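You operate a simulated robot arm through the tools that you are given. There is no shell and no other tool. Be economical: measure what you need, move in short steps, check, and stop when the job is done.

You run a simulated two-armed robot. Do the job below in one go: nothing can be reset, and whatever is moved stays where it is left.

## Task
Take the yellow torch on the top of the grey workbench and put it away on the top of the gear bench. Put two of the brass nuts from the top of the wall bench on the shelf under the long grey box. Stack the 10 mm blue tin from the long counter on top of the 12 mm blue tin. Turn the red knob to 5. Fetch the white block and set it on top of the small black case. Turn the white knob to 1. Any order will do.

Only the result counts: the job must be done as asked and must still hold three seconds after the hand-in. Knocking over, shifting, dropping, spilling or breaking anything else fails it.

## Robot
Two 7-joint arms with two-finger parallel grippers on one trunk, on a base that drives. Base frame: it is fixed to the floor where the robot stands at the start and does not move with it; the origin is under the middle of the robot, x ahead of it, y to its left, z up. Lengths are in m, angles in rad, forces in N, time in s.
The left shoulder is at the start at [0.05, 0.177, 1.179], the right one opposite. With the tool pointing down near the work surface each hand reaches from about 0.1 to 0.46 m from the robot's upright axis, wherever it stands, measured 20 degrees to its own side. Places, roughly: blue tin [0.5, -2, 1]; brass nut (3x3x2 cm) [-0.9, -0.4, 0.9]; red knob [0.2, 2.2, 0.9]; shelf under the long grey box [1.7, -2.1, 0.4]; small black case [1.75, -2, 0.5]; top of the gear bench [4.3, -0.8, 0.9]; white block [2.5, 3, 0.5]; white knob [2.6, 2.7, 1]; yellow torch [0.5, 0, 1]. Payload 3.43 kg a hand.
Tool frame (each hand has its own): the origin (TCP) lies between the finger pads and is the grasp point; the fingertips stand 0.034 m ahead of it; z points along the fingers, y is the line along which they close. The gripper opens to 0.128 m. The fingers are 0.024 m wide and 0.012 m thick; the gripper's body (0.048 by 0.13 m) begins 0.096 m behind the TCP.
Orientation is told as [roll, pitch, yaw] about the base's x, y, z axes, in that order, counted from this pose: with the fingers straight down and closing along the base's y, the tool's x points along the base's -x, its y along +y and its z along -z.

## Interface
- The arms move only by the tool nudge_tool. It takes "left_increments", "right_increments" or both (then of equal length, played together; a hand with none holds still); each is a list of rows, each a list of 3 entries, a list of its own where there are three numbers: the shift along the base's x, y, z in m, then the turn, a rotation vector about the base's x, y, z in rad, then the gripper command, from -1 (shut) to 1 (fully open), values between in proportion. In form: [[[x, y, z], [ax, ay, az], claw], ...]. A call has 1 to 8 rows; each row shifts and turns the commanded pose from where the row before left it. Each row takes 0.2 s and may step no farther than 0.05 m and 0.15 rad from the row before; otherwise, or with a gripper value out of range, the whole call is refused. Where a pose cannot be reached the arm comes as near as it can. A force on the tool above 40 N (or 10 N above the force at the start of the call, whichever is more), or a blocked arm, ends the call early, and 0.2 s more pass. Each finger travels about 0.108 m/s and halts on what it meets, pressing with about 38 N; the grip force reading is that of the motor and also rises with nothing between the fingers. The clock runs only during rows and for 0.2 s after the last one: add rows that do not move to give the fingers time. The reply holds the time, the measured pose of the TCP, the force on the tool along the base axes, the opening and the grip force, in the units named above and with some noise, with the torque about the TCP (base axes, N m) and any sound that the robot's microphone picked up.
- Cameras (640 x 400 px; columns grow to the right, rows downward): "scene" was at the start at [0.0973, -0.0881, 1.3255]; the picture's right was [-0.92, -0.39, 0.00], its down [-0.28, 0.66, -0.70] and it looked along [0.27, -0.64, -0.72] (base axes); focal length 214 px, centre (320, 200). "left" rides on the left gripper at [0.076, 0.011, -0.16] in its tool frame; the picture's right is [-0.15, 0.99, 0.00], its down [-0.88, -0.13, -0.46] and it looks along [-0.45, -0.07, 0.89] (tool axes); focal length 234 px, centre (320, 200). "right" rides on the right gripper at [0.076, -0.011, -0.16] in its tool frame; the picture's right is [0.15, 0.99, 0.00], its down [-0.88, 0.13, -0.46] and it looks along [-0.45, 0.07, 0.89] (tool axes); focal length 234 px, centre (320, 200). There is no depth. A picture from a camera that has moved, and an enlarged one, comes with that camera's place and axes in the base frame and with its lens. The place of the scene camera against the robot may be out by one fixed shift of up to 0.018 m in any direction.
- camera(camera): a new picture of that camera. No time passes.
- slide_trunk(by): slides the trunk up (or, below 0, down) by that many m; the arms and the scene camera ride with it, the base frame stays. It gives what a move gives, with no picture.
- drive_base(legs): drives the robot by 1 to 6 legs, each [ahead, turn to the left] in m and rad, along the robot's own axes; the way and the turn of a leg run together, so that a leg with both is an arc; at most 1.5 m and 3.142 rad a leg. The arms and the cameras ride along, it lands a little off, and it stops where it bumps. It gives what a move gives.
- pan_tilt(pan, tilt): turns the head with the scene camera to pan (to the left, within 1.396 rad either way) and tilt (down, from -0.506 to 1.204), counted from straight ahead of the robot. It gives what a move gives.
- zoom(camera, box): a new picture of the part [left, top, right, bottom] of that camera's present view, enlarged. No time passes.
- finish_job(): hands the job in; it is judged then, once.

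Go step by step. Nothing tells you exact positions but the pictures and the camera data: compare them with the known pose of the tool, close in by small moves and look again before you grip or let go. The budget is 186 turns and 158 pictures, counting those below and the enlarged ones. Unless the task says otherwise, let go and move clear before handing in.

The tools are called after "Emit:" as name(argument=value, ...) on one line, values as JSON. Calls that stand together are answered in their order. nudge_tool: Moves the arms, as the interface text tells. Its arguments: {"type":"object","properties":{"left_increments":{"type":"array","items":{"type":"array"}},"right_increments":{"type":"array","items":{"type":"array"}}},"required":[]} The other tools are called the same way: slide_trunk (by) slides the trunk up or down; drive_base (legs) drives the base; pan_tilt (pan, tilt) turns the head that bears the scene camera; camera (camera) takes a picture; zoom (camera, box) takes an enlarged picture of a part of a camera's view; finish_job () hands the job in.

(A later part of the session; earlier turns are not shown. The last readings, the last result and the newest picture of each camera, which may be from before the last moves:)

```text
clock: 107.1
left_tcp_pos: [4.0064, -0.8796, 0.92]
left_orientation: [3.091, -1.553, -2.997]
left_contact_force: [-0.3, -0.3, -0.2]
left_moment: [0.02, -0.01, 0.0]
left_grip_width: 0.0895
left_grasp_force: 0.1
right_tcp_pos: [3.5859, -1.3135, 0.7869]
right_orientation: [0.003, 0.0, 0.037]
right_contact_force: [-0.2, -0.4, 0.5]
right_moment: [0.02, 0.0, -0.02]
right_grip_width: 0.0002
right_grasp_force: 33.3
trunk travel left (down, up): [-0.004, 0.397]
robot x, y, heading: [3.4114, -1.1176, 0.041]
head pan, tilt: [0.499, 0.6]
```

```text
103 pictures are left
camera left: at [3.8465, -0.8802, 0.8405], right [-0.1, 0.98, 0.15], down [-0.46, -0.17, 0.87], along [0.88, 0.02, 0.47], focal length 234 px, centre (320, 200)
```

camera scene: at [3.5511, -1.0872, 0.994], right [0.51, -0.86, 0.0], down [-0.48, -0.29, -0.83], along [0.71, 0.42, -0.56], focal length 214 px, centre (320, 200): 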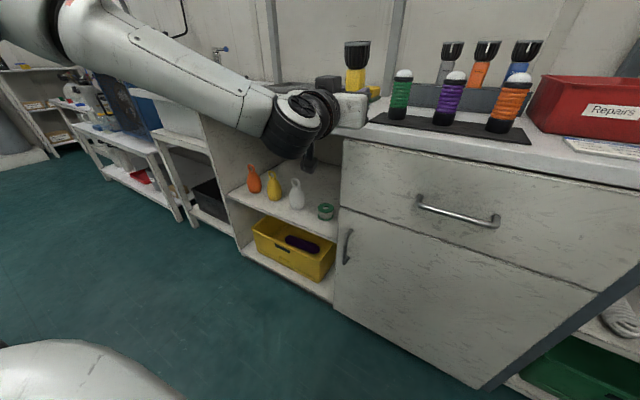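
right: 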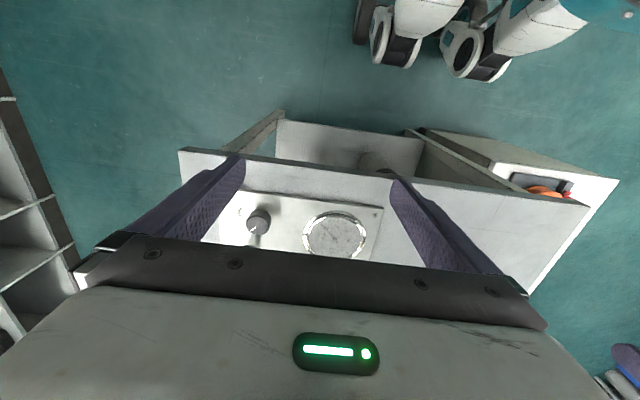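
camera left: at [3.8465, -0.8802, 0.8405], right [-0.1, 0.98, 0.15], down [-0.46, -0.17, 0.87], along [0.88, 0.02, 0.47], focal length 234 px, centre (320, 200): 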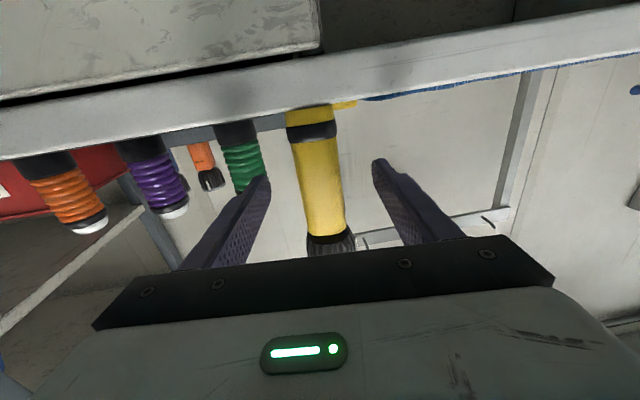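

The torch stands on its own. I back away and raise the trunk, then look.

Emit:
drive_base(legs=[[-0.2, 0]])

Emit:
slide_trunk(by=0.397)

Emit:
camera(camera="scene")

```text
clock: 108.7
left_tcp_pos: [3.8061, -0.8868, 0.9202]
left_orientation: [3.109, -1.553, -3.016]
left_contact_force: [0.2, 0.7, -0.4]
left_moment: [0.02, -0.01, -0.01]
left_grip_width: 0.0896
left_grasp_force: 0.0
right_tcp_pos: [3.3866, -1.3214, 0.7871]
right_orientation: [0.002, 0.0, 0.038]
right_contact_force: [-0.1, -0.2, 0.2]
right_moment: [0.01, 0.0, 0.0]
right_grip_width: 0.0
right_grasp_force: 32.6
trunk travel left (down, up): [-0.004, 0.397]
robot x, y, heading: [3.2118, -1.1317, 0.039]
head pan, tilt: [0.499, 0.6]
```

```text
clock: 112.5
left_tcp_pos: [3.8059, -0.8868, 1.3165]
left_orientation: [3.106, -1.554, -3.013]
left_contact_force: [0.6, 0.4, 0.0]
left_moment: [0.01, 0.03, -0.01]
left_grip_width: 0.0896
left_grasp_force: 0.0
right_tcp_pos: [3.3854, -1.3221, 1.1849]
right_orientation: [0.001, 0.0, 0.039]
right_contact_force: [-0.6, 0.0, -0.3]
right_moment: [0.0, -0.06, -0.03]
right_grip_width: 0.0
right_grasp_force: 33.2
trunk travel left (down, up): [-0.401, 0.0]
robot x, y, heading: [3.2098, -1.1291, 0.04]
head pan, tilt: [0.499, 0.6]
```

```text
102 pictures are left
camera scene: at [3.3517, -1.0951, 1.3935], right [0.51, -0.86, 0.0], down [-0.48, -0.29, -0.83], along [0.71, 0.42, -0.56], focal length 214 px, centre (320, 200)
```

scene: 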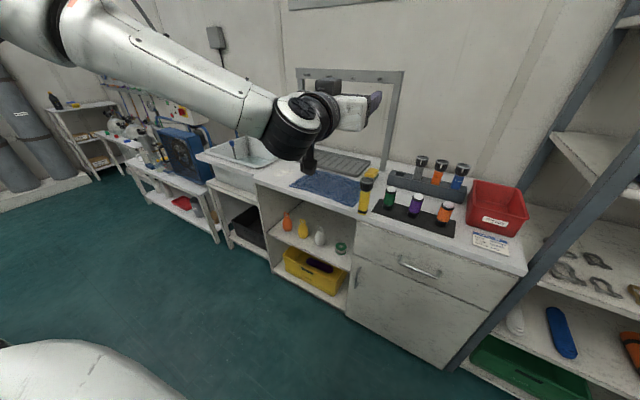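

I turn the hand back to pointing down.

Emit:
nudge_tool(left_increments=[[[0, 0, 0], [0, 0.14, 0], 0.4], [[0, 0, -0.01], [0, 0.14, 0], 0.4], [[0, 0, -0.01], [0, 0.14, 0], 0.4], [[-0.02, 0, -0.01], [0, 0.14, 0], 0.4], [[-0.02, 0, -0.01], [0, 0.14, 0], 0.4], [[-0.02, 0, -0.01], [0, 0.14, 0], 0.4], [[-0.02, 0, -0.01], [0, 0.14, 0], 0.4], [[-0.02, 0, -0.01], [0, 0.14, 0], 0.4]])

Emit:
nudge_tool(left_increments=[[[-0.02, 0, -0.01], [0, 0.14, 0], 0.4], [[-0.02, 0, -0.01], [0, 0.14, 0], 0.4], [[-0.02, 0, -0.01], [0, 0.14, 0], 0.4]])

```text
clock: 114.3
left_tcp_pos: [3.7049, -0.8851, 1.2488]
left_orientation: [0.095, -0.465, -0.003]
left_contact_force: [0.0, -0.4, -0.1]
left_moment: [0.02, 0.01, 0.02]
left_grip_width: 0.0895
left_grasp_force: 0.0
right_tcp_pos: [3.3854, -1.3218, 1.1831]
right_orientation: [0.002, 0.0, 0.039]
right_contact_force: [0.3, 0.5, -0.3]
right_moment: [0.03, 0.05, -0.01]
right_grip_width: 0.0
right_grasp_force: 33.5
trunk travel left (down, up): [-0.401, 0.0]
robot x, y, heading: [3.208, -1.1243, 0.038]
head pan, tilt: [0.499, 0.6]
```

```text
clock: 115.1
left_tcp_pos: [3.6499, -0.886, 1.2194]
left_orientation: [0.093, -0.045, -0.003]
left_contact_force: [1.5, 0.6, 0.4]
left_moment: [0.01, 0.05, -0.03]
left_grip_width: 0.0894
left_grasp_force: 0.0
right_tcp_pos: [3.3872, -1.3215, 1.1841]
right_orientation: [0.001, 0.001, 0.038]
right_contact_force: [-0.3, 0.2, -1.8]
right_moment: [-0.01, 0.03, 0.03]
right_grip_width: 0.0001
right_grasp_force: 32.8
trunk travel left (down, up): [-0.401, 0.0]
robot x, y, heading: [3.2112, -1.1289, 0.041]
head pan, tilt: [0.499, 0.6]
```

Emit:
drive_base(legs=[[0.48, 0], [0, -0.3]])

Emit:
nudge_tool(left_increments=[[[0, 0, 0], [-0.093, 0.045, 0], 0.4], [[-0.02, 0.03, 0], [0, 0, 0.15], 0.4], [[-0.02, 0.03, 0], [0, 0, 0.15], 0.4]])

Emit:
camera(camera="left")

```text
clock: 119.0
left_tcp_pos: [4.1834, -1.008, 1.2194]
left_orientation: [0.093, -0.048, -0.303]
left_contact_force: [-0.8, 0.7, 1.2]
left_moment: [0.01, 0.02, -0.02]
left_grip_width: 0.0897
left_grasp_force: 0.0
right_tcp_pos: [3.8056, -1.3474, 1.1842]
right_orientation: [0.001, 0.0, -0.26]
right_contact_force: [-0.7, -0.2, -0.3]
right_moment: [-0.02, -0.01, -0.03]
right_grip_width: 0.0
right_grasp_force: 33.2
trunk travel left (down, up): [-0.401, 0.0]
robot x, y, heading: [3.6939, -1.1118, -0.263]
head pan, tilt: [0.499, 0.6]
```

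```text
clock: 119.8
left_tcp_pos: [4.1468, -0.9481, 1.2194]
left_orientation: [-0.009, -0.033, 0.005]
left_contact_force: [-0.5, -0.1, -0.5]
left_moment: [-0.03, 0.0, 0.01]
left_grip_width: 0.0897
left_grasp_force: 0.0
right_tcp_pos: [3.8038, -1.346, 1.1847]
right_orientation: [-0.001, 0.001, -0.262]
right_contact_force: [-0.1, 0.1, 1.1]
right_moment: [0.02, -0.03, -0.01]
right_grip_width: 0.0
right_grasp_force: 32.7
trunk travel left (down, up): [-0.401, 0.0]
robot x, y, heading: [3.6951, -1.1117, -0.256]
head pan, tilt: [0.499, 0.6]
```

```text
101 pictures are left
camera left: at [4.0635, -0.934, 1.375], right [0.14, 0.99, 0.0], down [0.87, -0.12, 0.49], along [0.48, -0.07, -0.87], focal length 234 px, centre (320, 200)
```

left: 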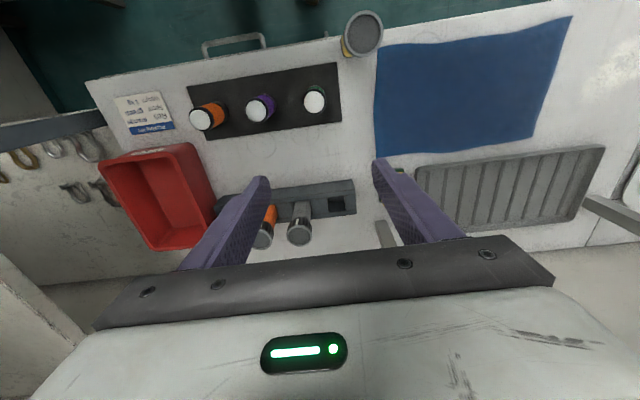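

The torch stands at the top of the picture. I move over it for a top grasp on the head.

Emit:
nudge_tool(left_increments=[[[-0.045, 0.02, 0], [0.009, 0.033, 0.04], 0.2], [[-0.045, 0.025, 0], [0, 0, 0.04], 0.2], [[-0.045, 0.022, 0], [0, 0, 0], 0.2], [[-0.005, 0.002, -0.04], [0, 0, 0], 0.2]])

Emit:
camera(camera="left")

```text
refused: row 2 steps farther than a row can; nothing moved
```

```text
100 pictures are left
camera left: at [4.0635, -0.934, 1.375], right [0.14, 0.99, 0.0], down [0.87, -0.12, 0.49], along [0.48, -0.07, -0.87], focal length 234 px, centre (320, 200)
```

left: 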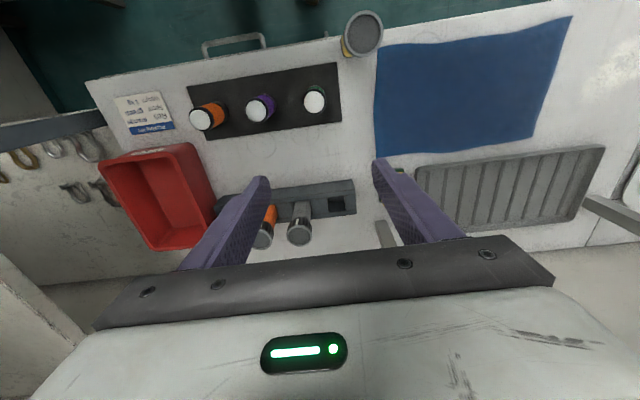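

Emit:
nudge_tool(left_increments=[[[-0.04, 0.02, 0], [0.009, 0.033, 0.04], 0.2], [[-0.04, 0.02, 0], [0, 0, 0.04], 0.2], [[-0.04, 0.02, 0], [0, 0, 0], 0.2], [[-0.02, 0.009, -0.03], [0, 0, 0], 0.2]])

Emit:
camera(camera="left")

```text
clock: 120.8
left_tcp_pos: [4.0039, -0.877, 1.1923]
left_orientation: [0.002, -0.001, 0.081]
left_contact_force: [0.1, -0.1, -0.5]
left_moment: [-0.04, -0.01, 0.01]
left_grip_width: 0.0767
left_grasp_force: 0.0
right_tcp_pos: [3.8043, -1.3462, 1.1837]
right_orientation: [0.002, 0.002, -0.259]
right_contact_force: [0.3, 0.2, -0.6]
right_moment: [0.03, 0.01, 0.0]
right_grip_width: 0.0
right_grasp_force: 32.6
trunk travel left (down, up): [-0.401, 0.0]
robot x, y, heading: [3.6932, -1.1114, -0.252]
head pan, tilt: [0.499, 0.6]
```

```text
99 pictures are left
camera left: at [3.9271, -0.8695, 1.3507], right [0.06, 1.0, 0.0], down [0.89, -0.06, 0.46], along [0.45, -0.03, -0.89], focal length 234 px, centre (320, 200)
```

left: 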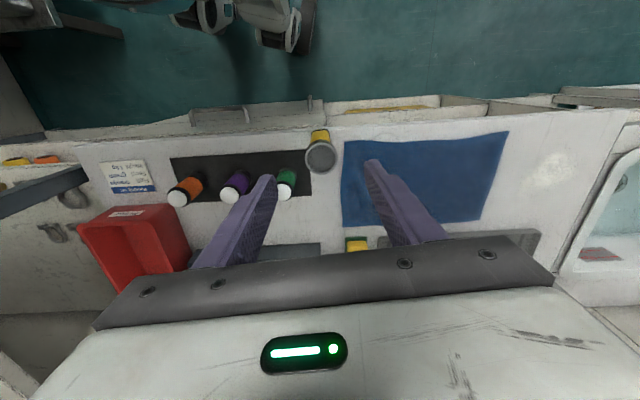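

Emit:
nudge_tool(left_increments=[[[0.016, 0, -0.045], [0, 0, 0], 0.2], [[0, 0, -0.045], [0, 0, 0], 0.2], [[0, 0, -0.045], [0, 0, 0], 0.2], [[0, 0, -0.045], [0, 0, 0], 0.2], [[0, 0, -0.03], [0, 0, 0], 0.2]])

Emit:
camera(camera="left")

```text
clock: 122.0
left_tcp_pos: [4.0307, -0.8784, 0.9794]
left_orientation: [0.001, -0.003, 0.08]
left_contact_force: [0.0, 0.3, -0.3]
left_moment: [-0.01, 0.02, -0.01]
left_grip_width: 0.0766
left_grasp_force: 0.0
left hand out of reach, approached as far as the arm can: row 4
right_tcp_pos: [3.8045, -1.3464, 1.1839]
right_orientation: [0.001, 0.0, -0.261]
right_contact_force: [0.2, -0.5, 0.0]
right_moment: [0.0, 0.0, 0.01]
right_grip_width: 0.0002
right_grasp_force: 32.7
trunk travel left (down, up): [-0.401, 0.0]
robot x, y, heading: [3.6937, -1.1126, -0.255]
head pan, tilt: [0.499, 0.6]
```

```text
98 pictures are left
camera left: at [3.9523, -0.8712, 1.1384], right [0.07, 1.0, 0.0], down [0.89, -0.06, 0.46], along [0.46, -0.03, -0.89], focal length 234 px, centre (320, 200)
```

left: 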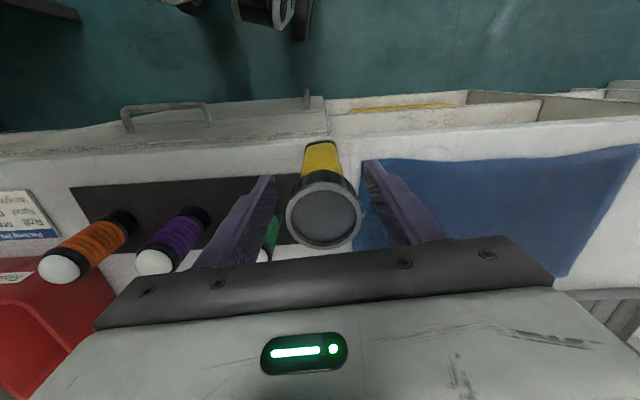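

Emit:
nudge_tool(left_increments=[[[-0.002, 0.003, 0], [0, 0, 0], -0.2], [[0, 0, 0], [0, 0, 0], -1], [[0, 0, 0], [0, 0, 0], -1], [[0, 0, 0], [0, 0, 0], -1], [[0, 0, 0.02], [0, 0, 0], -1]])

Emit:
zoom(camera="left", box=[200, 110, 440, 260])

Emit:
zoom(camera="scene", box=[200, 120, 440, 270])

```text
clock: 123.2
left_tcp_pos: [4.0293, -0.8754, 0.9986]
left_orientation: [0.004, 0.003, 0.081]
left_contact_force: [0.9, 0.0, -3.5]
left_moment: [0.0, -0.03, 0.0]
left_grip_width: 0.0477
left_grasp_force: 37.5
left hand out of reach, approached as far as the arm can: row 1
right_tcp_pos: [3.8041, -1.3466, 1.184]
right_orientation: [0.002, 0.0, -0.261]
right_contact_force: [-0.4, 0.8, -0.3]
right_moment: [-0.01, 0.0, -0.03]
right_grip_width: 0.0
right_grasp_force: 32.5
trunk travel left (down, up): [-0.401, 0.0]
robot x, y, heading: [3.6961, -1.1097, -0.259]
head pan, tilt: [0.499, 0.6]
```

```text
2.67 times, centred on (320, 185) of left
camera zoom: at [3.9522, -0.8683, 1.1577], right [0.06, 1.0, 0.0], down [0.89, -0.06, 0.45], along [0.45, -0.03, -0.89], focal length 624 px, centre (320, 240)
```

zoom: 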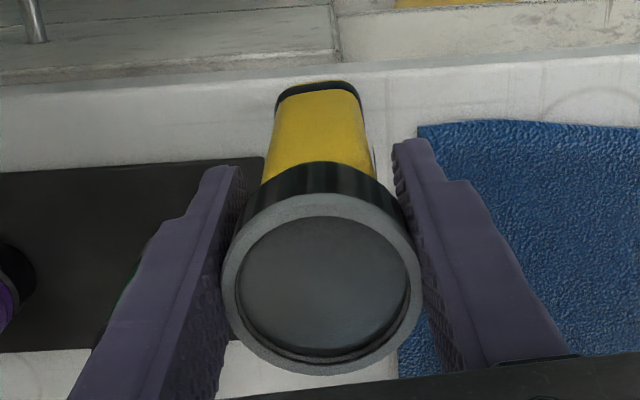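

```text
2.67 times, centred on (320, 195) of scene
camera zoom: at [3.8427, -1.1214, 1.3935], right [0.24, -0.97, 0.0], down [-0.55, -0.13, -0.83], along [0.8, 0.2, -0.56], focal length 572 px, centre (320, 213)
```

zoom: 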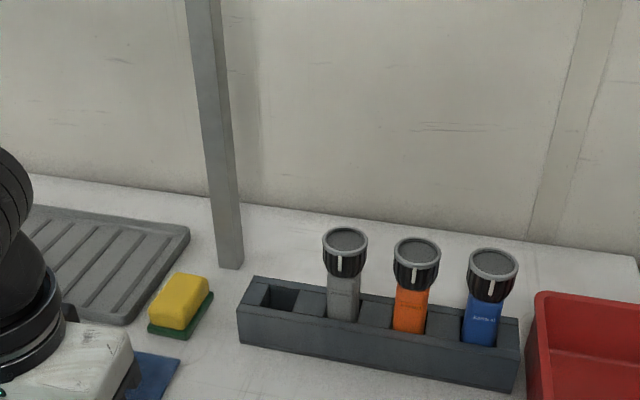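

Held by the head rim. I lift and carry it above the slot.

Emit:
nudge_tool(left_increments=[[[0, 0, 0.045], [0, 0, 0], -1], [[0, 0, 0.045], [0, 0, 0], -1], [[0.02, -0.01, 0.03], [0, 0, -0.03], -1], [[0.045, -0.01, 0], [0, 0, -0.03], -1], [[0.047, -0.01, 0], [0, 0, -0.02], -1], [[0.047, -0.01, 0], [0, 0, 0], -1], [[0.047, -0.01, 0], [0, 0, 0], -1], [[0.047, -0.008, 0], [0, 0, 0], -1]])

Emit:
zoom(camera="scene", box=[200, 120, 440, 270])

Emit:
camera(camera="left")

```text
clock: 125.0
left_tcp_pos: [4.283, -0.9331, 1.1182]
left_orientation: [0.004, 0.001, -0.001]
left_contact_force: [0.3, 0.1, -3.0]
left_moment: [0.04, 0.03, 0.02]
left_grip_width: 0.0478
left_grasp_force: 38.2
right_tcp_pos: [3.8047, -1.3463, 1.1835]
right_orientation: [0.0, 0.002, -0.259]
right_contact_force: [-0.3, 0.5, 0.2]
right_moment: [-0.01, 0.0, -0.01]
right_grip_width: 0.0
right_grasp_force: 33.5
trunk travel left (down, up): [-0.401, 0.0]
robot x, y, heading: [3.6907, -1.1106, -0.26]
head pan, tilt: [0.499, 0.6]
```

```text
2.67 times, centred on (320, 195) of scene
camera zoom: at [3.8438, -1.1218, 1.3933], right [0.24, -0.97, 0.0], down [-0.55, -0.13, -0.82], along [0.8, 0.2, -0.57], focal length 572 px, centre (320, 213)
```

zoom: 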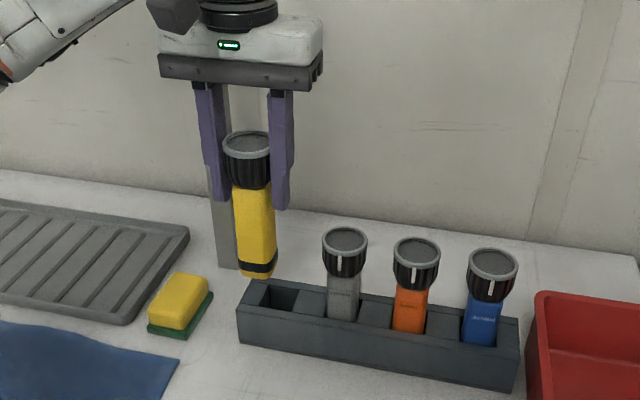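

```text
94 pictures are left
camera left: at [4.2063, -0.921, 1.2786], right [0.15, 0.99, 0.0], down [0.88, -0.13, 0.45], along [0.45, -0.06, -0.89], focal length 234 px, centre (320, 200)
```

left: 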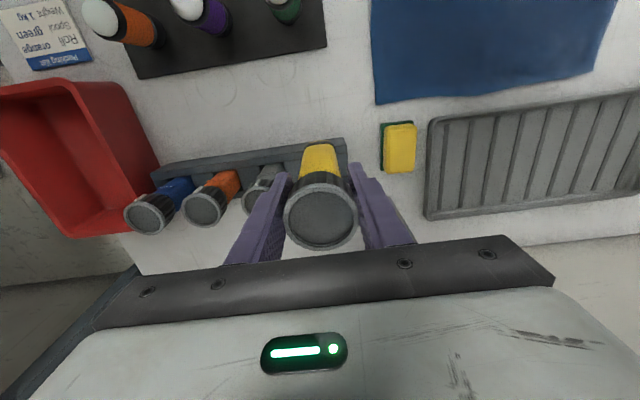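

Grip is steady. I move over the slot.

Emit:
nudge_tool(left_increments=[[[0.022, -0.001, 0], [0, 0, 0], -1], [[0.022, -0.001, 0], [0, 0, 0], -1], [[0, 0, -0.025], [0, 0, 0], -1], [[0, 0, -0.02], [0, 0, 0], -1]])

Emit:
zoom(camera="scene", box=[240, 130, 400, 250])

Emit:
zoom(camera="left", box=[200, 90, 440, 240])

```text
clock: 126.0
left_tcp_pos: [4.3269, -0.9355, 1.0738]
left_orientation: [0.004, 0.0, 0.003]
left_contact_force: [-0.7, -0.1, -2.5]
left_moment: [-0.01, 0.01, 0.0]
left_grip_width: 0.0479
left_grasp_force: 38.3
right_tcp_pos: [3.8051, -1.346, 1.1852]
right_orientation: [0.002, 0.003, -0.26]
right_contact_force: [-0.2, 0.3, 1.0]
right_moment: [0.02, 0.0, 0.02]
right_grip_width: 0.0002
right_grasp_force: 33.4
trunk travel left (down, up): [-0.401, 0.0]
robot x, y, heading: [3.6921, -1.1116, -0.256]
head pan, tilt: [0.499, 0.6]
```

```text
3.33 times, centred on (320, 190) of scene
camera zoom: at [3.8432, -1.1213, 1.3935], right [0.24, -0.97, 0.0], down [-0.55, -0.13, -0.82], along [0.8, 0.2, -0.57], focal length 715 px, centre (320, 233)
```

zoom: 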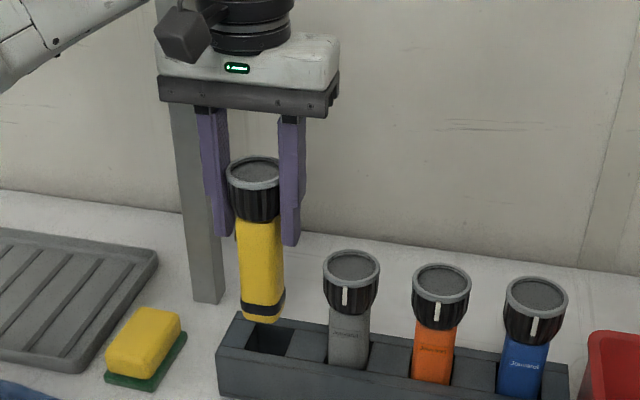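

```text
2.67 times, centred on (320, 165) of left
camera zoom: at [4.2503, -0.9224, 1.2329], right [0.14, 0.99, 0.0], down [0.88, -0.13, 0.45], along [0.45, -0.06, -0.89], focal length 624 px, centre (320, 293)
```

zoom: 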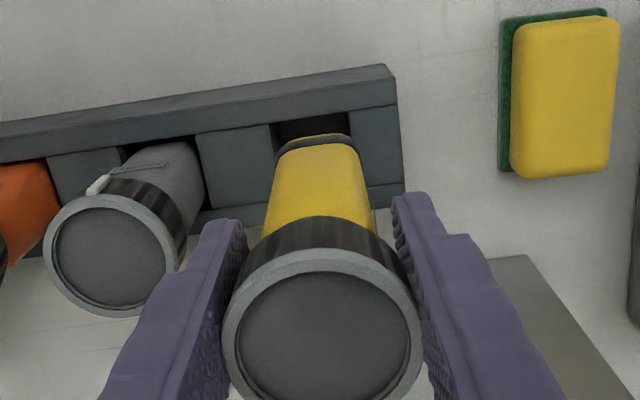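

Nearly aligned; the views ask for about +3 mm in x and -4 mm in y. I correct and lower to just inside the rim.

Emit:
nudge_tool(left_increments=[[[0.003, -0.004, 0], [0, 0, 0], -1], [[0, 0, -0.01], [0, 0, 0], -1], [[0, 0, -0.01], [0, 0, 0], -1]])

Emit:
zoom(camera="left", box=[200, 90, 440, 240])

Emit:
zoom(camera="scene", box=[270, 170, 370, 245])

```text
clock: 126.8
left_tcp_pos: [4.33, -0.9389, 1.0535]
left_orientation: [0.002, 0.001, 0.0]
left_contact_force: [-0.9, 0.4, -3.8]
left_moment: [0.0, 0.03, 0.02]
left_grip_width: 0.0476
left_grasp_force: 37.6
right_tcp_pos: [3.8044, -1.3464, 1.1838]
right_orientation: [0.001, 0.001, -0.261]
right_contact_force: [-0.3, -0.2, 0.6]
right_moment: [0.0, 0.03, -0.02]
right_grip_width: 0.0001
right_grasp_force: 33.1
trunk travel left (down, up): [-0.401, 0.0]
robot x, y, heading: [3.6928, -1.1096, -0.258]
head pan, tilt: [0.499, 0.6]
```

```text
2.67 times, centred on (320, 165) of left
camera zoom: at [4.253, -0.9269, 1.2127], right [0.14, 0.99, 0.0], down [0.88, -0.13, 0.46], along [0.45, -0.06, -0.89], focal length 624 px, centre (320, 293)
```

zoom: 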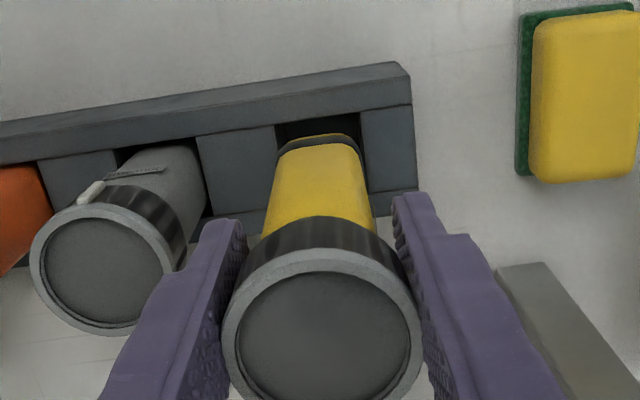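

```text
5.33 times, centred on (320, 208) of scene
camera zoom: at [3.8432, -1.1213, 1.3935], right [0.24, -0.97, 0.0], down [-0.55, -0.13, -0.82], along [0.8, 0.2, -0.57], focal length 1144 px, centre (320, 160)
```

zoom: 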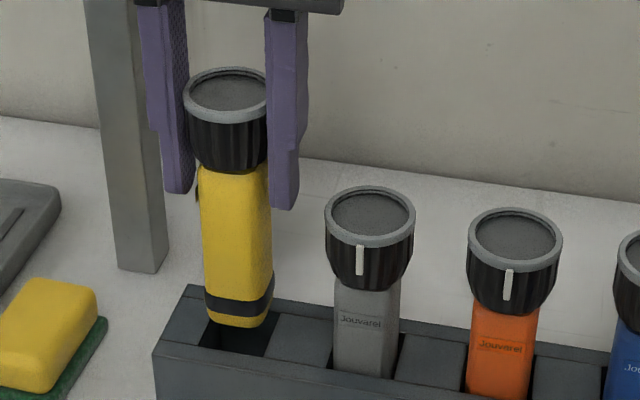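

Aligned in both views. I lower step by step into the slot.

Emit:
nudge_tool(left_increments=[[[0, 0, -0.01], [0, 0, 0], -1], [[0, 0, -0.01], [0, 0, 0], -1], [[0, 0, -0.01], [0, 0, 0], -1], [[0, 0, -0.01], [0, 0, 0], -1]])

Emit:
zoom(camera="scene", box=[270, 170, 370, 245])

```text
clock: 127.8
left_tcp_pos: [4.3302, -0.9394, 1.014]
left_orientation: [0.0, -0.001, 0.002]
left_contact_force: [1.1, -1.0, -3.2]
left_moment: [0.02, -0.01, 0.0]
left_grip_width: 0.0477
left_grasp_force: 37.7
right_tcp_pos: [3.8048, -1.3469, 1.184]
right_orientation: [0.0, 0.001, -0.259]
right_contact_force: [0.0, 0.3, -0.2]
right_moment: [-0.04, 0.01, 0.01]
right_grip_width: 0.0
right_grasp_force: 32.8
trunk travel left (down, up): [-0.401, 0.0]
robot x, y, heading: [3.6907, -1.1118, -0.259]
head pan, tilt: [0.499, 0.6]
```

```text
5.33 times, centred on (320, 208) of scene
camera zoom: at [3.8432, -1.1212, 1.3935], right [0.24, -0.97, 0.0], down [-0.55, -0.13, -0.82], along [0.8, 0.2, -0.57], focal length 1144 px, centre (320, 160)
```

zoom: 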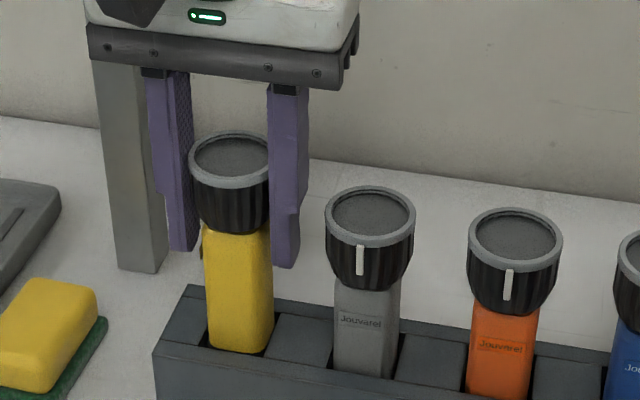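

It is entering the slot. I continue down to the floor.

Emit:
nudge_tool(left_increments=[[[0, 0, -0.008], [0, 0, 0], -1], [[0, 0, -0.007], [0, 0, 0], -1], [[0, 0, -0.006], [0, 0, 0], -1], [[0, 0, -0.005], [0, 0, 0], -1], [[0, 0, -0.004], [0, 0, 0], -1], [[0, 0, -0.004], [0, 0, 0], -1]])

Emit:
zoom(camera="scene", box=[270, 170, 370, 245])

```text
clock: 129.2
left_tcp_pos: [4.329, -0.9397, 0.9871]
left_orientation: [-0.002, -0.01, 0.003]
left_contact_force: [1.1, 3.3, 24.9]
left_moment: [0.21, 0.26, -0.02]
left_grip_width: 0.0478
left_grasp_force: 37.7
right_tcp_pos: [3.8027, -1.3471, 1.1858]
right_orientation: [0.001, -0.002, -0.261]
right_contact_force: [0.4, 0.5, 0.2]
right_moment: [0.0, 0.01, 0.01]
right_grip_width: 0.0001
right_grasp_force: 33.0
trunk travel left (down, up): [-0.401, 0.0]
robot x, y, heading: [3.6957, -1.1129, -0.265]
head pan, tilt: [0.499, 0.6]
```

```text
5.33 times, centred on (320, 208) of scene
camera zoom: at [3.8398, -1.1217, 1.3945], right [0.24, -0.97, 0.0], down [-0.55, -0.13, -0.83], along [0.8, 0.2, -0.56], focal length 1144 px, centre (320, 160)
```

zoom: 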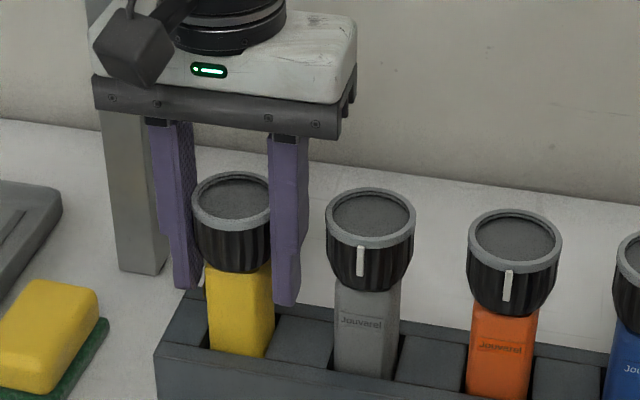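

It is seated. I ease the press, open a little and rise straight up.

Emit:
nudge_tool(left_increments=[[[0, 0, 0.004], [0, 0, 0], -0.9], [[0, 0, 0], [0, 0, 0], -0.15], [[0, 0, 0], [0, 0, 0], -0.13], [[0, 0, 0.03], [0, 0, 0], -0.13], [[0, 0, 0.04], [0, 0, 0], -0.13], [[0, 0, 0.045], [0, 0, 0], -0.13], [[0, 0, 0.045], [0, 0, 0], -0.13]])

Emit:
zoom(camera="scene", box=[240, 130, 440, 255])

```text
clock: 130.8
left_tcp_pos: [4.3306, -0.9393, 1.1427]
left_orientation: [0.003, -0.001, 0.002]
left_contact_force: [-0.8, -0.1, -0.2]
left_moment: [0.03, 0.02, -0.02]
left_grip_width: 0.0555
left_grasp_force: 0.1
right_tcp_pos: [3.8036, -1.346, 1.1842]
right_orientation: [0.002, 0.001, -0.26]
right_contact_force: [0.2, 0.3, 0.3]
right_moment: [0.03, 0.0, -0.02]
right_grip_width: 0.0
right_grasp_force: 33.0
trunk travel left (down, up): [-0.401, 0.0]
robot x, y, heading: [3.6908, -1.1099, -0.258]
head pan, tilt: [0.499, 0.6]
```

```text
3.20 times, centred on (340, 192) of scene
camera zoom: at [3.8422, -1.1219, 1.3936], right [0.24, -0.97, 0.0], down [-0.55, -0.13, -0.83], along [0.8, 0.2, -0.56], focal length 686 px, centre (256, 224)
```

zoom: 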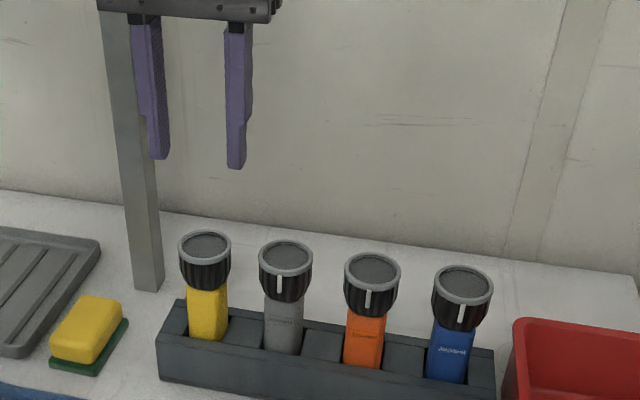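

The torch is put away with its kin. I retract the arm, back off and look to the left for the way to the white knob.

Emit:
nudge_tool(left_increments=[[[-0.03, 0, 0.03], [0, 0, -0.05], -0.13], [[-0.045, 0, 0.01], [0, 0, -0.05], -0.5], [[-0.045, 0, 0], [0, 0, -0.05], -0.5], [[-0.045, 0, 0], [0, 0, -0.05], -0.5], [[-0.045, 0, 0], [0, 0, -0.06], -0.5], [[-0.045, 0, 0], [0, 0, 0], -0.5]])

Emit:
drive_base(legs=[[0, 0.25], [-0.35, 0], [0, 1.4]])

Emit:
pan_tilt(pan=0.3, tilt=0.45)

Emit:
camera(camera="scene")

```text
clock: 132.2
left_tcp_pos: [4.07, -0.9426, 1.1878]
left_orientation: [0.0, -0.001, -0.256]
left_contact_force: [0.9, -0.1, -0.3]
left_moment: [0.01, 0.0, -0.02]
left_grip_width: 0.032
left_grasp_force: 0.0
right_tcp_pos: [3.8043, -1.3477, 1.1848]
right_orientation: [0.001, -0.001, -0.26]
right_contact_force: [0.2, 0.0, 0.2]
right_moment: [0.01, 0.03, -0.03]
right_grip_width: 0.0001
right_grasp_force: 33.0
trunk travel left (down, up): [-0.401, 0.0]
robot x, y, heading: [3.6904, -1.1121, -0.255]
head pan, tilt: [0.499, 0.6]
```

```text
clock: 138.8
left_tcp_pos: [3.1199, -0.7569, 1.1873]
left_orientation: [0.001, 0.0, 1.443]
left_contact_force: [0.0, 0.5, 0.0]
left_moment: [0.01, 0.0, -0.02]
left_grip_width: 0.0316
left_grasp_force: 0.0
right_tcp_pos: [3.5546, -0.9696, 1.1847]
right_orientation: [0.004, 0.0, 1.438]
right_contact_force: [-0.3, -0.3, 1.2]
right_moment: [0.01, -0.02, 0.02]
right_grip_width: 0.0
right_grasp_force: 33.0
trunk travel left (down, up): [-0.401, 0.0]
robot x, y, heading: [3.3348, -1.109, 1.444]
head pan, tilt: [0.499, 0.6]
```

```text
clock: 139.6
left_tcp_pos: [3.1205, -0.7567, 1.1879]
left_orientation: [0.002, 0.002, 1.444]
left_contact_force: [0.0, 0.0, -0.1]
left_moment: [0.0, 0.03, -0.01]
left_grip_width: 0.0317
left_grasp_force: 0.1
right_tcp_pos: [3.5542, -0.9693, 1.1828]
right_orientation: [0.003, 0.0, 1.439]
right_contact_force: [-0.1, 0.3, 0.3]
right_moment: [-0.02, -0.02, 0.0]
right_grip_width: 0.0
right_grasp_force: 33.3
trunk travel left (down, up): [-0.401, 0.0]
robot x, y, heading: [3.3359, -1.1099, 1.446]
head pan, tilt: [0.3, 0.45]
```

```text
86 pictures are left
camera scene: at [3.3245, -0.9643, 1.407], right [0.99, 0.17, 0.0], down [0.07, -0.43, -0.9], along [-0.15, 0.89, -0.44], focal length 214 px, centre (320, 200)
```

scene: 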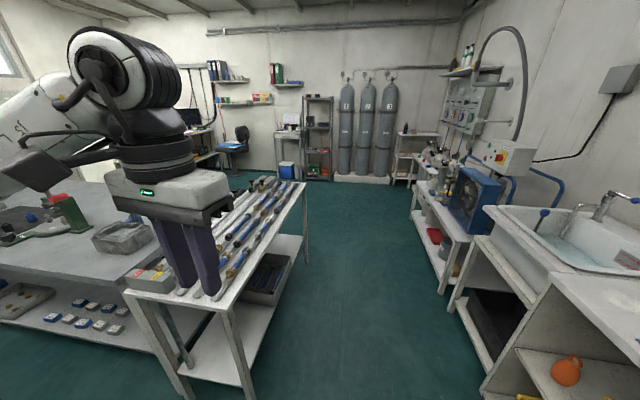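

The aisle to the back is free. I drive up it and look toward the white knob.

Emit:
drive_base(legs=[[0, 0.12], [1.5, 0], [1.3, 0.0], [0, 0.5]])

Emit:
camera(camera="scene")

```text
clock: 155.1
left_tcp_pos: [3.0586, 1.8613, 1.1879]
left_orientation: [0.001, 0.001, 2.009]
left_contact_force: [-0.1, -0.2, 0.3]
left_moment: [-0.01, -0.02, -0.01]
left_grip_width: 0.0319
left_grasp_force: 0.1
right_tcp_pos: [3.539, 1.9141, 1.183]
right_orientation: [0.001, 0.001, 2.005]
right_contact_force: [-0.3, -0.3, -0.4]
right_moment: [-0.01, -0.02, 0.02]
right_grip_width: 0.0
right_grasp_force: 33.0
trunk travel left (down, up): [-0.401, 0.0]
robot x, y, heading: [3.4346, 1.6773, 2.011]
head pan, tilt: [0.3, 0.45]
```

```text
85 pictures are left
camera scene: at [3.3349, 1.7957, 1.4071], right [0.74, 0.67, 0.0], down [0.29, -0.32, -0.9], along [-0.61, 0.67, -0.44], focal length 214 px, centre (320, 200)
```

scene: 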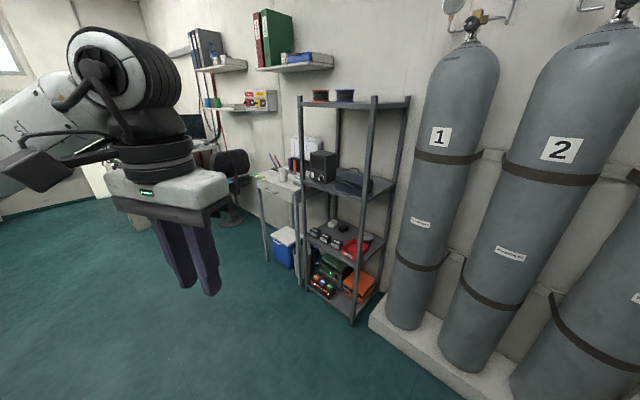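

Emit:
zoom(camera="scene", box=[240, 120, 420, 232])

Emit:
zoom(camera="scene", box=[290, 200, 400, 320])

```text
3.56 times, centred on (330, 176) of scene
camera zoom: at [3.3349, 1.7957, 1.4071], right [0.74, 0.67, 0.0], down [0.29, -0.32, -0.9], along [-0.61, 0.67, -0.44], focal length 763 px, centre (284, 285)
```

zoom: 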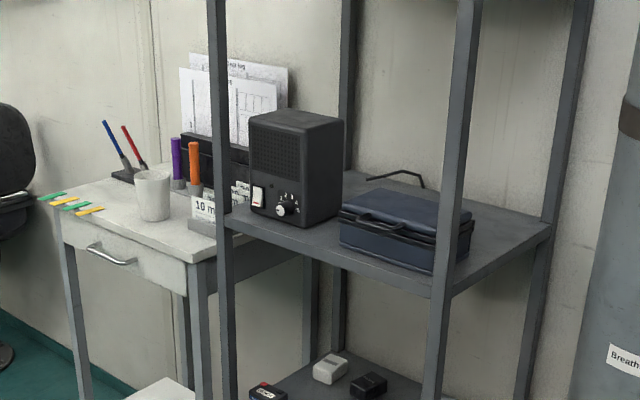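

```text
3.33 times, centred on (345, 260) of scene
camera zoom: at [3.3349, 1.7957, 1.4071], right [0.74, 0.67, 0.0], down [0.29, -0.32, -0.9], along [-0.61, 0.67, -0.44], focal length 715 px, centre (237, 0)
```

zoom: 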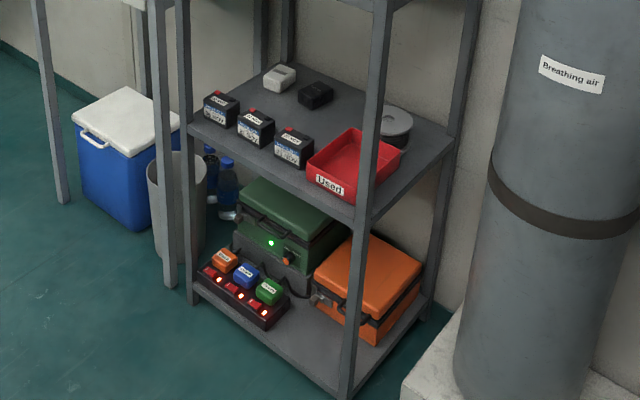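

The white knob is on the black radio on the shelf rack (about (2.6, 2.63, 1.0), facing -y), and the white block is at the back left of the shelf below. I drive in front of the rack.

Emit:
drive_base(legs=[[0, 0.87], [0.65, 0], [0, -1.31]])

Emit:
pan_tilt(pan=0.2, tilt=0.5)

Emit:
camera(camera="scene")

```text
clock: 164.3
left_tcp_pos: [2.5675, 2.1781, 1.1858]
left_orientation: [0.001, 0.0, 1.519]
left_contact_force: [0.2, 0.8, 0.0]
left_moment: [0.0, 0.01, -0.03]
left_grip_width: 0.0321
left_grasp_force: 0.0
right_tcp_pos: [3.016, 1.9995, 1.1837]
right_orientation: [0.002, 0.0, 1.517]
right_contact_force: [0.7, 0.3, -0.4]
right_moment: [-0.03, 0.01, -0.02]
right_grip_width: 0.0
right_grasp_force: 32.9
trunk travel left (down, up): [-0.401, 0.0]
robot x, y, heading: [2.8107, 1.8409, 1.516]
head pan, tilt: [0.3, 0.45]
```

```text
clock: 164.9
left_tcp_pos: [2.569, 2.1777, 1.1875]
left_orientation: [0.002, 0.0, 1.52]
left_contact_force: [0.1, 0.4, -0.4]
left_moment: [0.04, -0.02, 0.03]
left_grip_width: 0.032
left_grasp_force: 0.0
right_tcp_pos: [3.0169, 1.9995, 1.1848]
right_orientation: [0.001, 0.0, 1.517]
right_contact_force: [-0.5, -0.4, 0.9]
right_moment: [0.02, 0.01, 0.01]
right_grip_width: 0.0
right_grasp_force: 33.1
trunk travel left (down, up): [-0.401, 0.0]
robot x, y, heading: [2.8113, 1.8409, 1.519]
head pan, tilt: [0.201, 0.499]
```

```text
82 pictures are left
camera scene: at [2.7957, 1.9879, 1.4026], right [0.99, 0.15, 0.0], down [0.07, -0.47, -0.88], along [-0.13, 0.87, -0.48], focal length 214 px, centre (320, 200)
```

scene: 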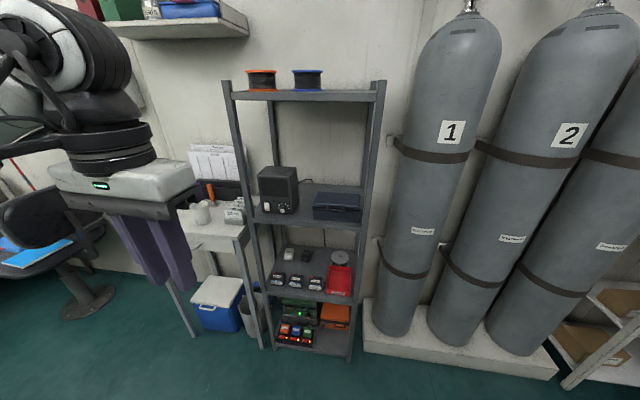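

Emit:
zoom(camera="scene", box=[245, 160, 309, 220])

Emit:
zoom(camera="scene", box=[240, 180, 380, 320])

```text
6.67 times, centred on (277, 190) of scene
camera zoom: at [2.7957, 1.9879, 1.4026], right [0.99, 0.15, 0.0], down [0.07, -0.47, -0.88], along [-0.13, 0.87, -0.48], focal length 1430 px, centre (607, 267)
```

zoom: 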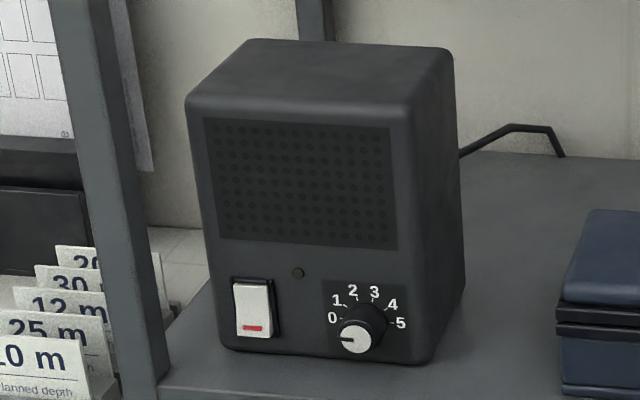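

```text
2.86 times, centred on (310, 250) of scene
camera zoom: at [2.7957, 1.9879, 1.4026], right [0.99, 0.15, 0.0], down [0.07, -0.47, -0.88], along [-0.13, 0.87, -0.48], focal length 613 px, centre (349, 57)
```

zoom: 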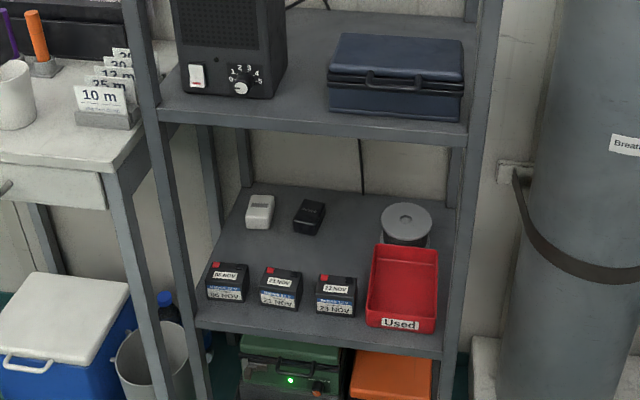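

The knob points at 0 (left) and the scale runs clockwise 0–5 over the top; 1 is about 36° clockwise. The knob cap is at about (2.528, 2.663, 0.972). I turn the left hand to point forward, keeping clear of the rack.

Emit:
nudge_tool(left_increments=[[[0, 0.02, 0.02], [0.14, 0, 0], -0.5], [[0, 0.02, 0.02], [0.14, 0, 0], -0.5], [[0, 0.02, 0.02], [0.14, 0, 0], -0.5], [[0, 0.02, 0.02], [0.14, 0, 0], -0.5], [[0, 0.02, 0.02], [0.14, 0, 0], -0.5], [[0, 0.02, 0.02], [0.14, 0, 0], -0.5], [[0, 0.02, 0.01], [0.14, 0, 0], -0.5], [[0, 0.02, 0], [0.14, 0, 0], -0.5]])

Emit:
nudge_tool(left_increments=[[[0, 0.02, 0], [0.14, 0, 0], -0.5], [[0, 0.02, 0], [0.14, 0, 0], -0.5], [[0, 0.02, 0], [0.14, 0, 0], -0.5], [[0, 0, 0], [0, 0, 0.05], -0.5]])

```text
clock: 166.7
left_tcp_pos: [2.5695, 2.3404, 1.318]
left_orientation: [0.109, -1.121, 1.455]
left_contact_force: [-0.4, 0.8, 1.0]
left_moment: [-0.02, -0.01, 0.02]
left_grip_width: 0.0322
left_grasp_force: 0.1
right_tcp_pos: [3.0158, 1.9991, 1.1831]
right_orientation: [0.001, -0.001, 1.517]
right_contact_force: [-0.2, 0.5, 0.6]
right_moment: [0.03, 0.01, -0.03]
right_grip_width: 0.0
right_grasp_force: 33.2
trunk travel left (down, up): [-0.401, 0.0]
robot x, y, heading: [2.8083, 1.8444, 1.517]
head pan, tilt: [0.201, 0.499]
```

```text
clock: 167.7
left_tcp_pos: [2.5696, 2.3991, 1.3178]
left_orientation: [1.052, -1.513, 0.569]
left_contact_force: [-0.3, 0.5, 0.7]
left_moment: [-0.02, -0.03, 0.01]
left_grip_width: 0.032
left_grasp_force: 0.0
right_tcp_pos: [3.018, 1.9993, 1.1838]
right_orientation: [0.003, -0.001, 1.516]
right_contact_force: [0.5, 0.2, -0.6]
right_moment: [0.0, -0.01, -0.02]
right_grip_width: 0.0
right_grasp_force: 32.9
trunk travel left (down, up): [-0.401, 0.0]
robot x, y, heading: [2.8074, 1.8435, 1.521]
head pan, tilt: [0.201, 0.499]
```

Emit:
nudge_tool(left_increments=[[[-0.02, 0, 0], [0, -0.14, 0], -0.2], [[-0.02, 0, 0], [0, -0.14, 0], -0.2], [[0, 0, 0], [0.03, -0.05, -0.05], -0.2]])

Emit:
slide_trunk(by=-0.335)

Emit:
camera(camera="left")

```text
clock: 168.5
left_tcp_pos: [2.5297, 2.3982, 1.3178]
left_orientation: [-1.521, -1.29, 3.082]
left_contact_force: [0.1, -0.1, -0.6]
left_moment: [0.05, 0.04, 0.01]
left_grip_width: 0.0511
left_grasp_force: 0.0
right_tcp_pos: [3.0158, 2.0, 1.1837]
right_orientation: [0.002, 0.0, 1.518]
right_contact_force: [0.3, -0.2, -0.7]
right_moment: [0.0, -0.02, 0.01]
right_grip_width: 0.0
right_grasp_force: 33.3
trunk travel left (down, up): [-0.401, 0.0]
robot x, y, heading: [2.8098, 1.8425, 1.517]
head pan, tilt: [0.201, 0.499]
```

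```text
clock: 171.8
left_tcp_pos: [2.5286, 2.3979, 0.9815]
left_orientation: [-1.519, -1.292, 3.083]
left_contact_force: [0.2, 0.0, 0.0]
left_moment: [0.02, -0.01, -0.02]
left_grip_width: 0.0513
left_grasp_force: 0.1
right_tcp_pos: [3.0164, 1.9995, 0.8492]
right_orientation: [0.002, -0.001, 1.516]
right_contact_force: [-1.4, -1.0, -0.8]
right_moment: [-0.02, -0.02, -0.01]
right_grip_width: 0.0002
right_grasp_force: 32.6
trunk travel left (down, up): [-0.066, 0.335]
robot x, y, heading: [2.81, 1.8435, 1.518]
head pan, tilt: [0.201, 0.499]
```

```text
79 pictures are left
camera left: at [2.5361, 2.24, 0.9081], right [-0.99, 0.01, -0.13], down [-0.12, -0.44, 0.89], along [-0.05, 0.9, 0.44], focal length 234 px, centre (320, 200)
```

left: 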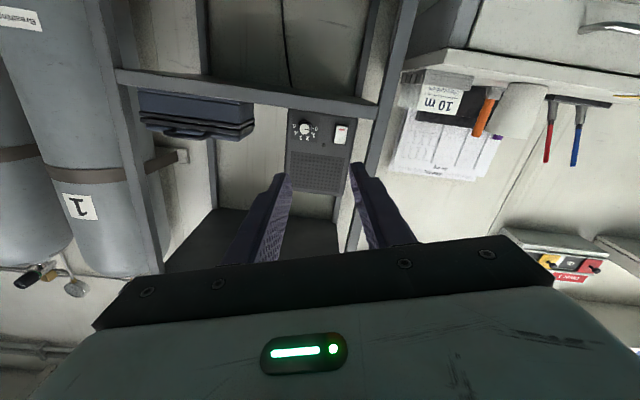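

Emit:
drive_base(legs=[[0.13, 0]])

Emit:
nudge_tool(left_increments=[[[0.02, 0, 0], [0, 0, 0], -0.2]])

Emit:
zoom(camera="left", box=[240, 70, 400, 200])

```text
clock: 173.1
left_tcp_pos: [2.5375, 2.5249, 0.982]
left_orientation: [-1.519, -1.291, 3.079]
left_contact_force: [-0.4, 0.1, -0.7]
left_moment: [0.0, 0.02, -0.03]
left_grip_width: 0.0511
left_grasp_force: 0.0
right_tcp_pos: [3.0242, 2.1245, 0.8491]
right_orientation: [0.001, -0.002, 1.512]
right_contact_force: [-0.1, -0.6, 0.6]
right_moment: [0.01, 0.02, -0.03]
right_grip_width: 0.0002
right_grasp_force: 32.7
trunk travel left (down, up): [-0.066, 0.335]
robot x, y, heading: [2.816, 1.9668, 1.513]
head pan, tilt: [0.201, 0.499]
```

```text
clock: 173.5
left_tcp_pos: [2.558, 2.5264, 0.9818]
left_orientation: [-1.52, -1.292, 3.08]
left_contact_force: [0.8, -0.4, 0.5]
left_moment: [0.04, 0.01, 0.02]
left_grip_width: 0.0511
left_grasp_force: 0.1
right_tcp_pos: [3.024, 2.1236, 0.8483]
right_orientation: [0.001, 0.001, 1.513]
right_contact_force: [-0.2, 0.1, -0.7]
right_moment: [-0.01, -0.01, 0.0]
right_grip_width: 0.0002
right_grasp_force: 33.3
trunk travel left (down, up): [-0.066, 0.335]
robot x, y, heading: [2.8185, 1.9648, 1.519]
head pan, tilt: [0.201, 0.499]
```

```text
3.08 times, centred on (320, 135) of left
camera zoom: at [2.5654, 2.3676, 0.9078], right [-0.99, 0.01, -0.13], down [-0.12, -0.44, 0.89], along [-0.05, 0.9, 0.44], focal length 720 px, centre (320, 400)
```

zoom: 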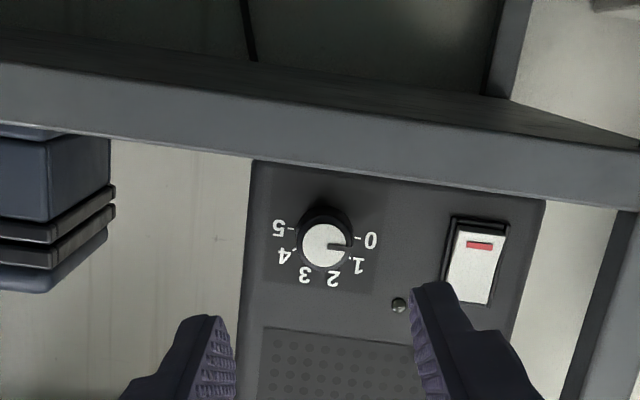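

Knob centre is about (2.557, 2.65, 0.979), dial reads 0. I advance so the fingers straddle the cap.

Emit:
drive_base(legs=[[0.075, 0]])

Emit:
nudge_tool(left_increments=[[[-0.005, 0.005, -0.002], [0, 0, 0], -0.2], [[0, 0, 0], [0, 0, 0], -0.2]])

Emit:
zoom(camera="left", box=[240, 70, 400, 200])

```text
clock: 174.5
left_tcp_pos: [2.5632, 2.5997, 0.9809]
left_orientation: [-1.518, -1.29, 3.077]
left_contact_force: [0.5, 0.2, -0.3]
left_moment: [0.01, -0.01, 0.02]
left_grip_width: 0.0512
left_grasp_force: 0.1
right_tcp_pos: [3.0278, 2.1962, 0.8479]
right_orientation: [0.002, 0.001, 1.513]
right_contact_force: [1.0, -0.1, -0.4]
right_moment: [-0.02, 0.0, 0.03]
right_grip_width: 0.0001
right_grasp_force: 33.2
trunk travel left (down, up): [-0.066, 0.335]
robot x, y, heading: [2.8199, 2.0425, 1.516]
head pan, tilt: [0.201, 0.499]
```

```text
clock: 175.1
left_tcp_pos: [2.5586, 2.6055, 0.9794]
left_orientation: [-1.517, -1.291, 3.078]
left_contact_force: [-0.8, 0.0, -0.7]
left_moment: [-0.02, -0.02, 0.01]
left_grip_width: 0.0515
left_grasp_force: 0.0
right_tcp_pos: [3.0276, 2.198, 0.8498]
right_orientation: [0.002, -0.001, 1.513]
right_contact_force: [-1.1, -0.1, -0.4]
right_moment: [-0.02, 0.01, -0.01]
right_grip_width: 0.0
right_grasp_force: 32.8
trunk travel left (down, up): [-0.066, 0.335]
robot x, y, heading: [2.8212, 2.0406, 1.517]
head pan, tilt: [0.201, 0.499]
```

```text
3.08 times, centred on (320, 135) of left
camera zoom: at [2.5647, 2.446, 0.9056], right [-0.99, 0.01, -0.13], down [-0.12, -0.44, 0.89], along [-0.05, 0.9, 0.44], focal length 720 px, centre (320, 400)
```

zoom: 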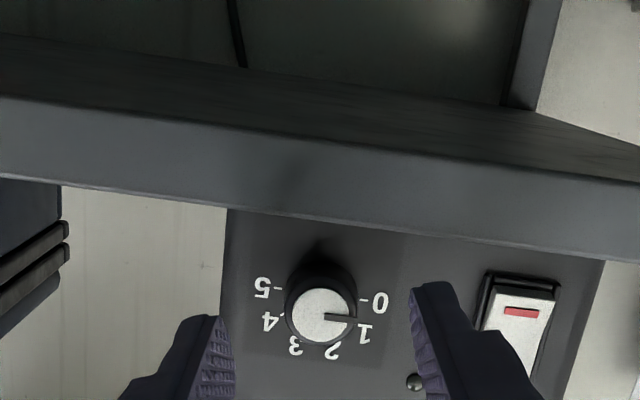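

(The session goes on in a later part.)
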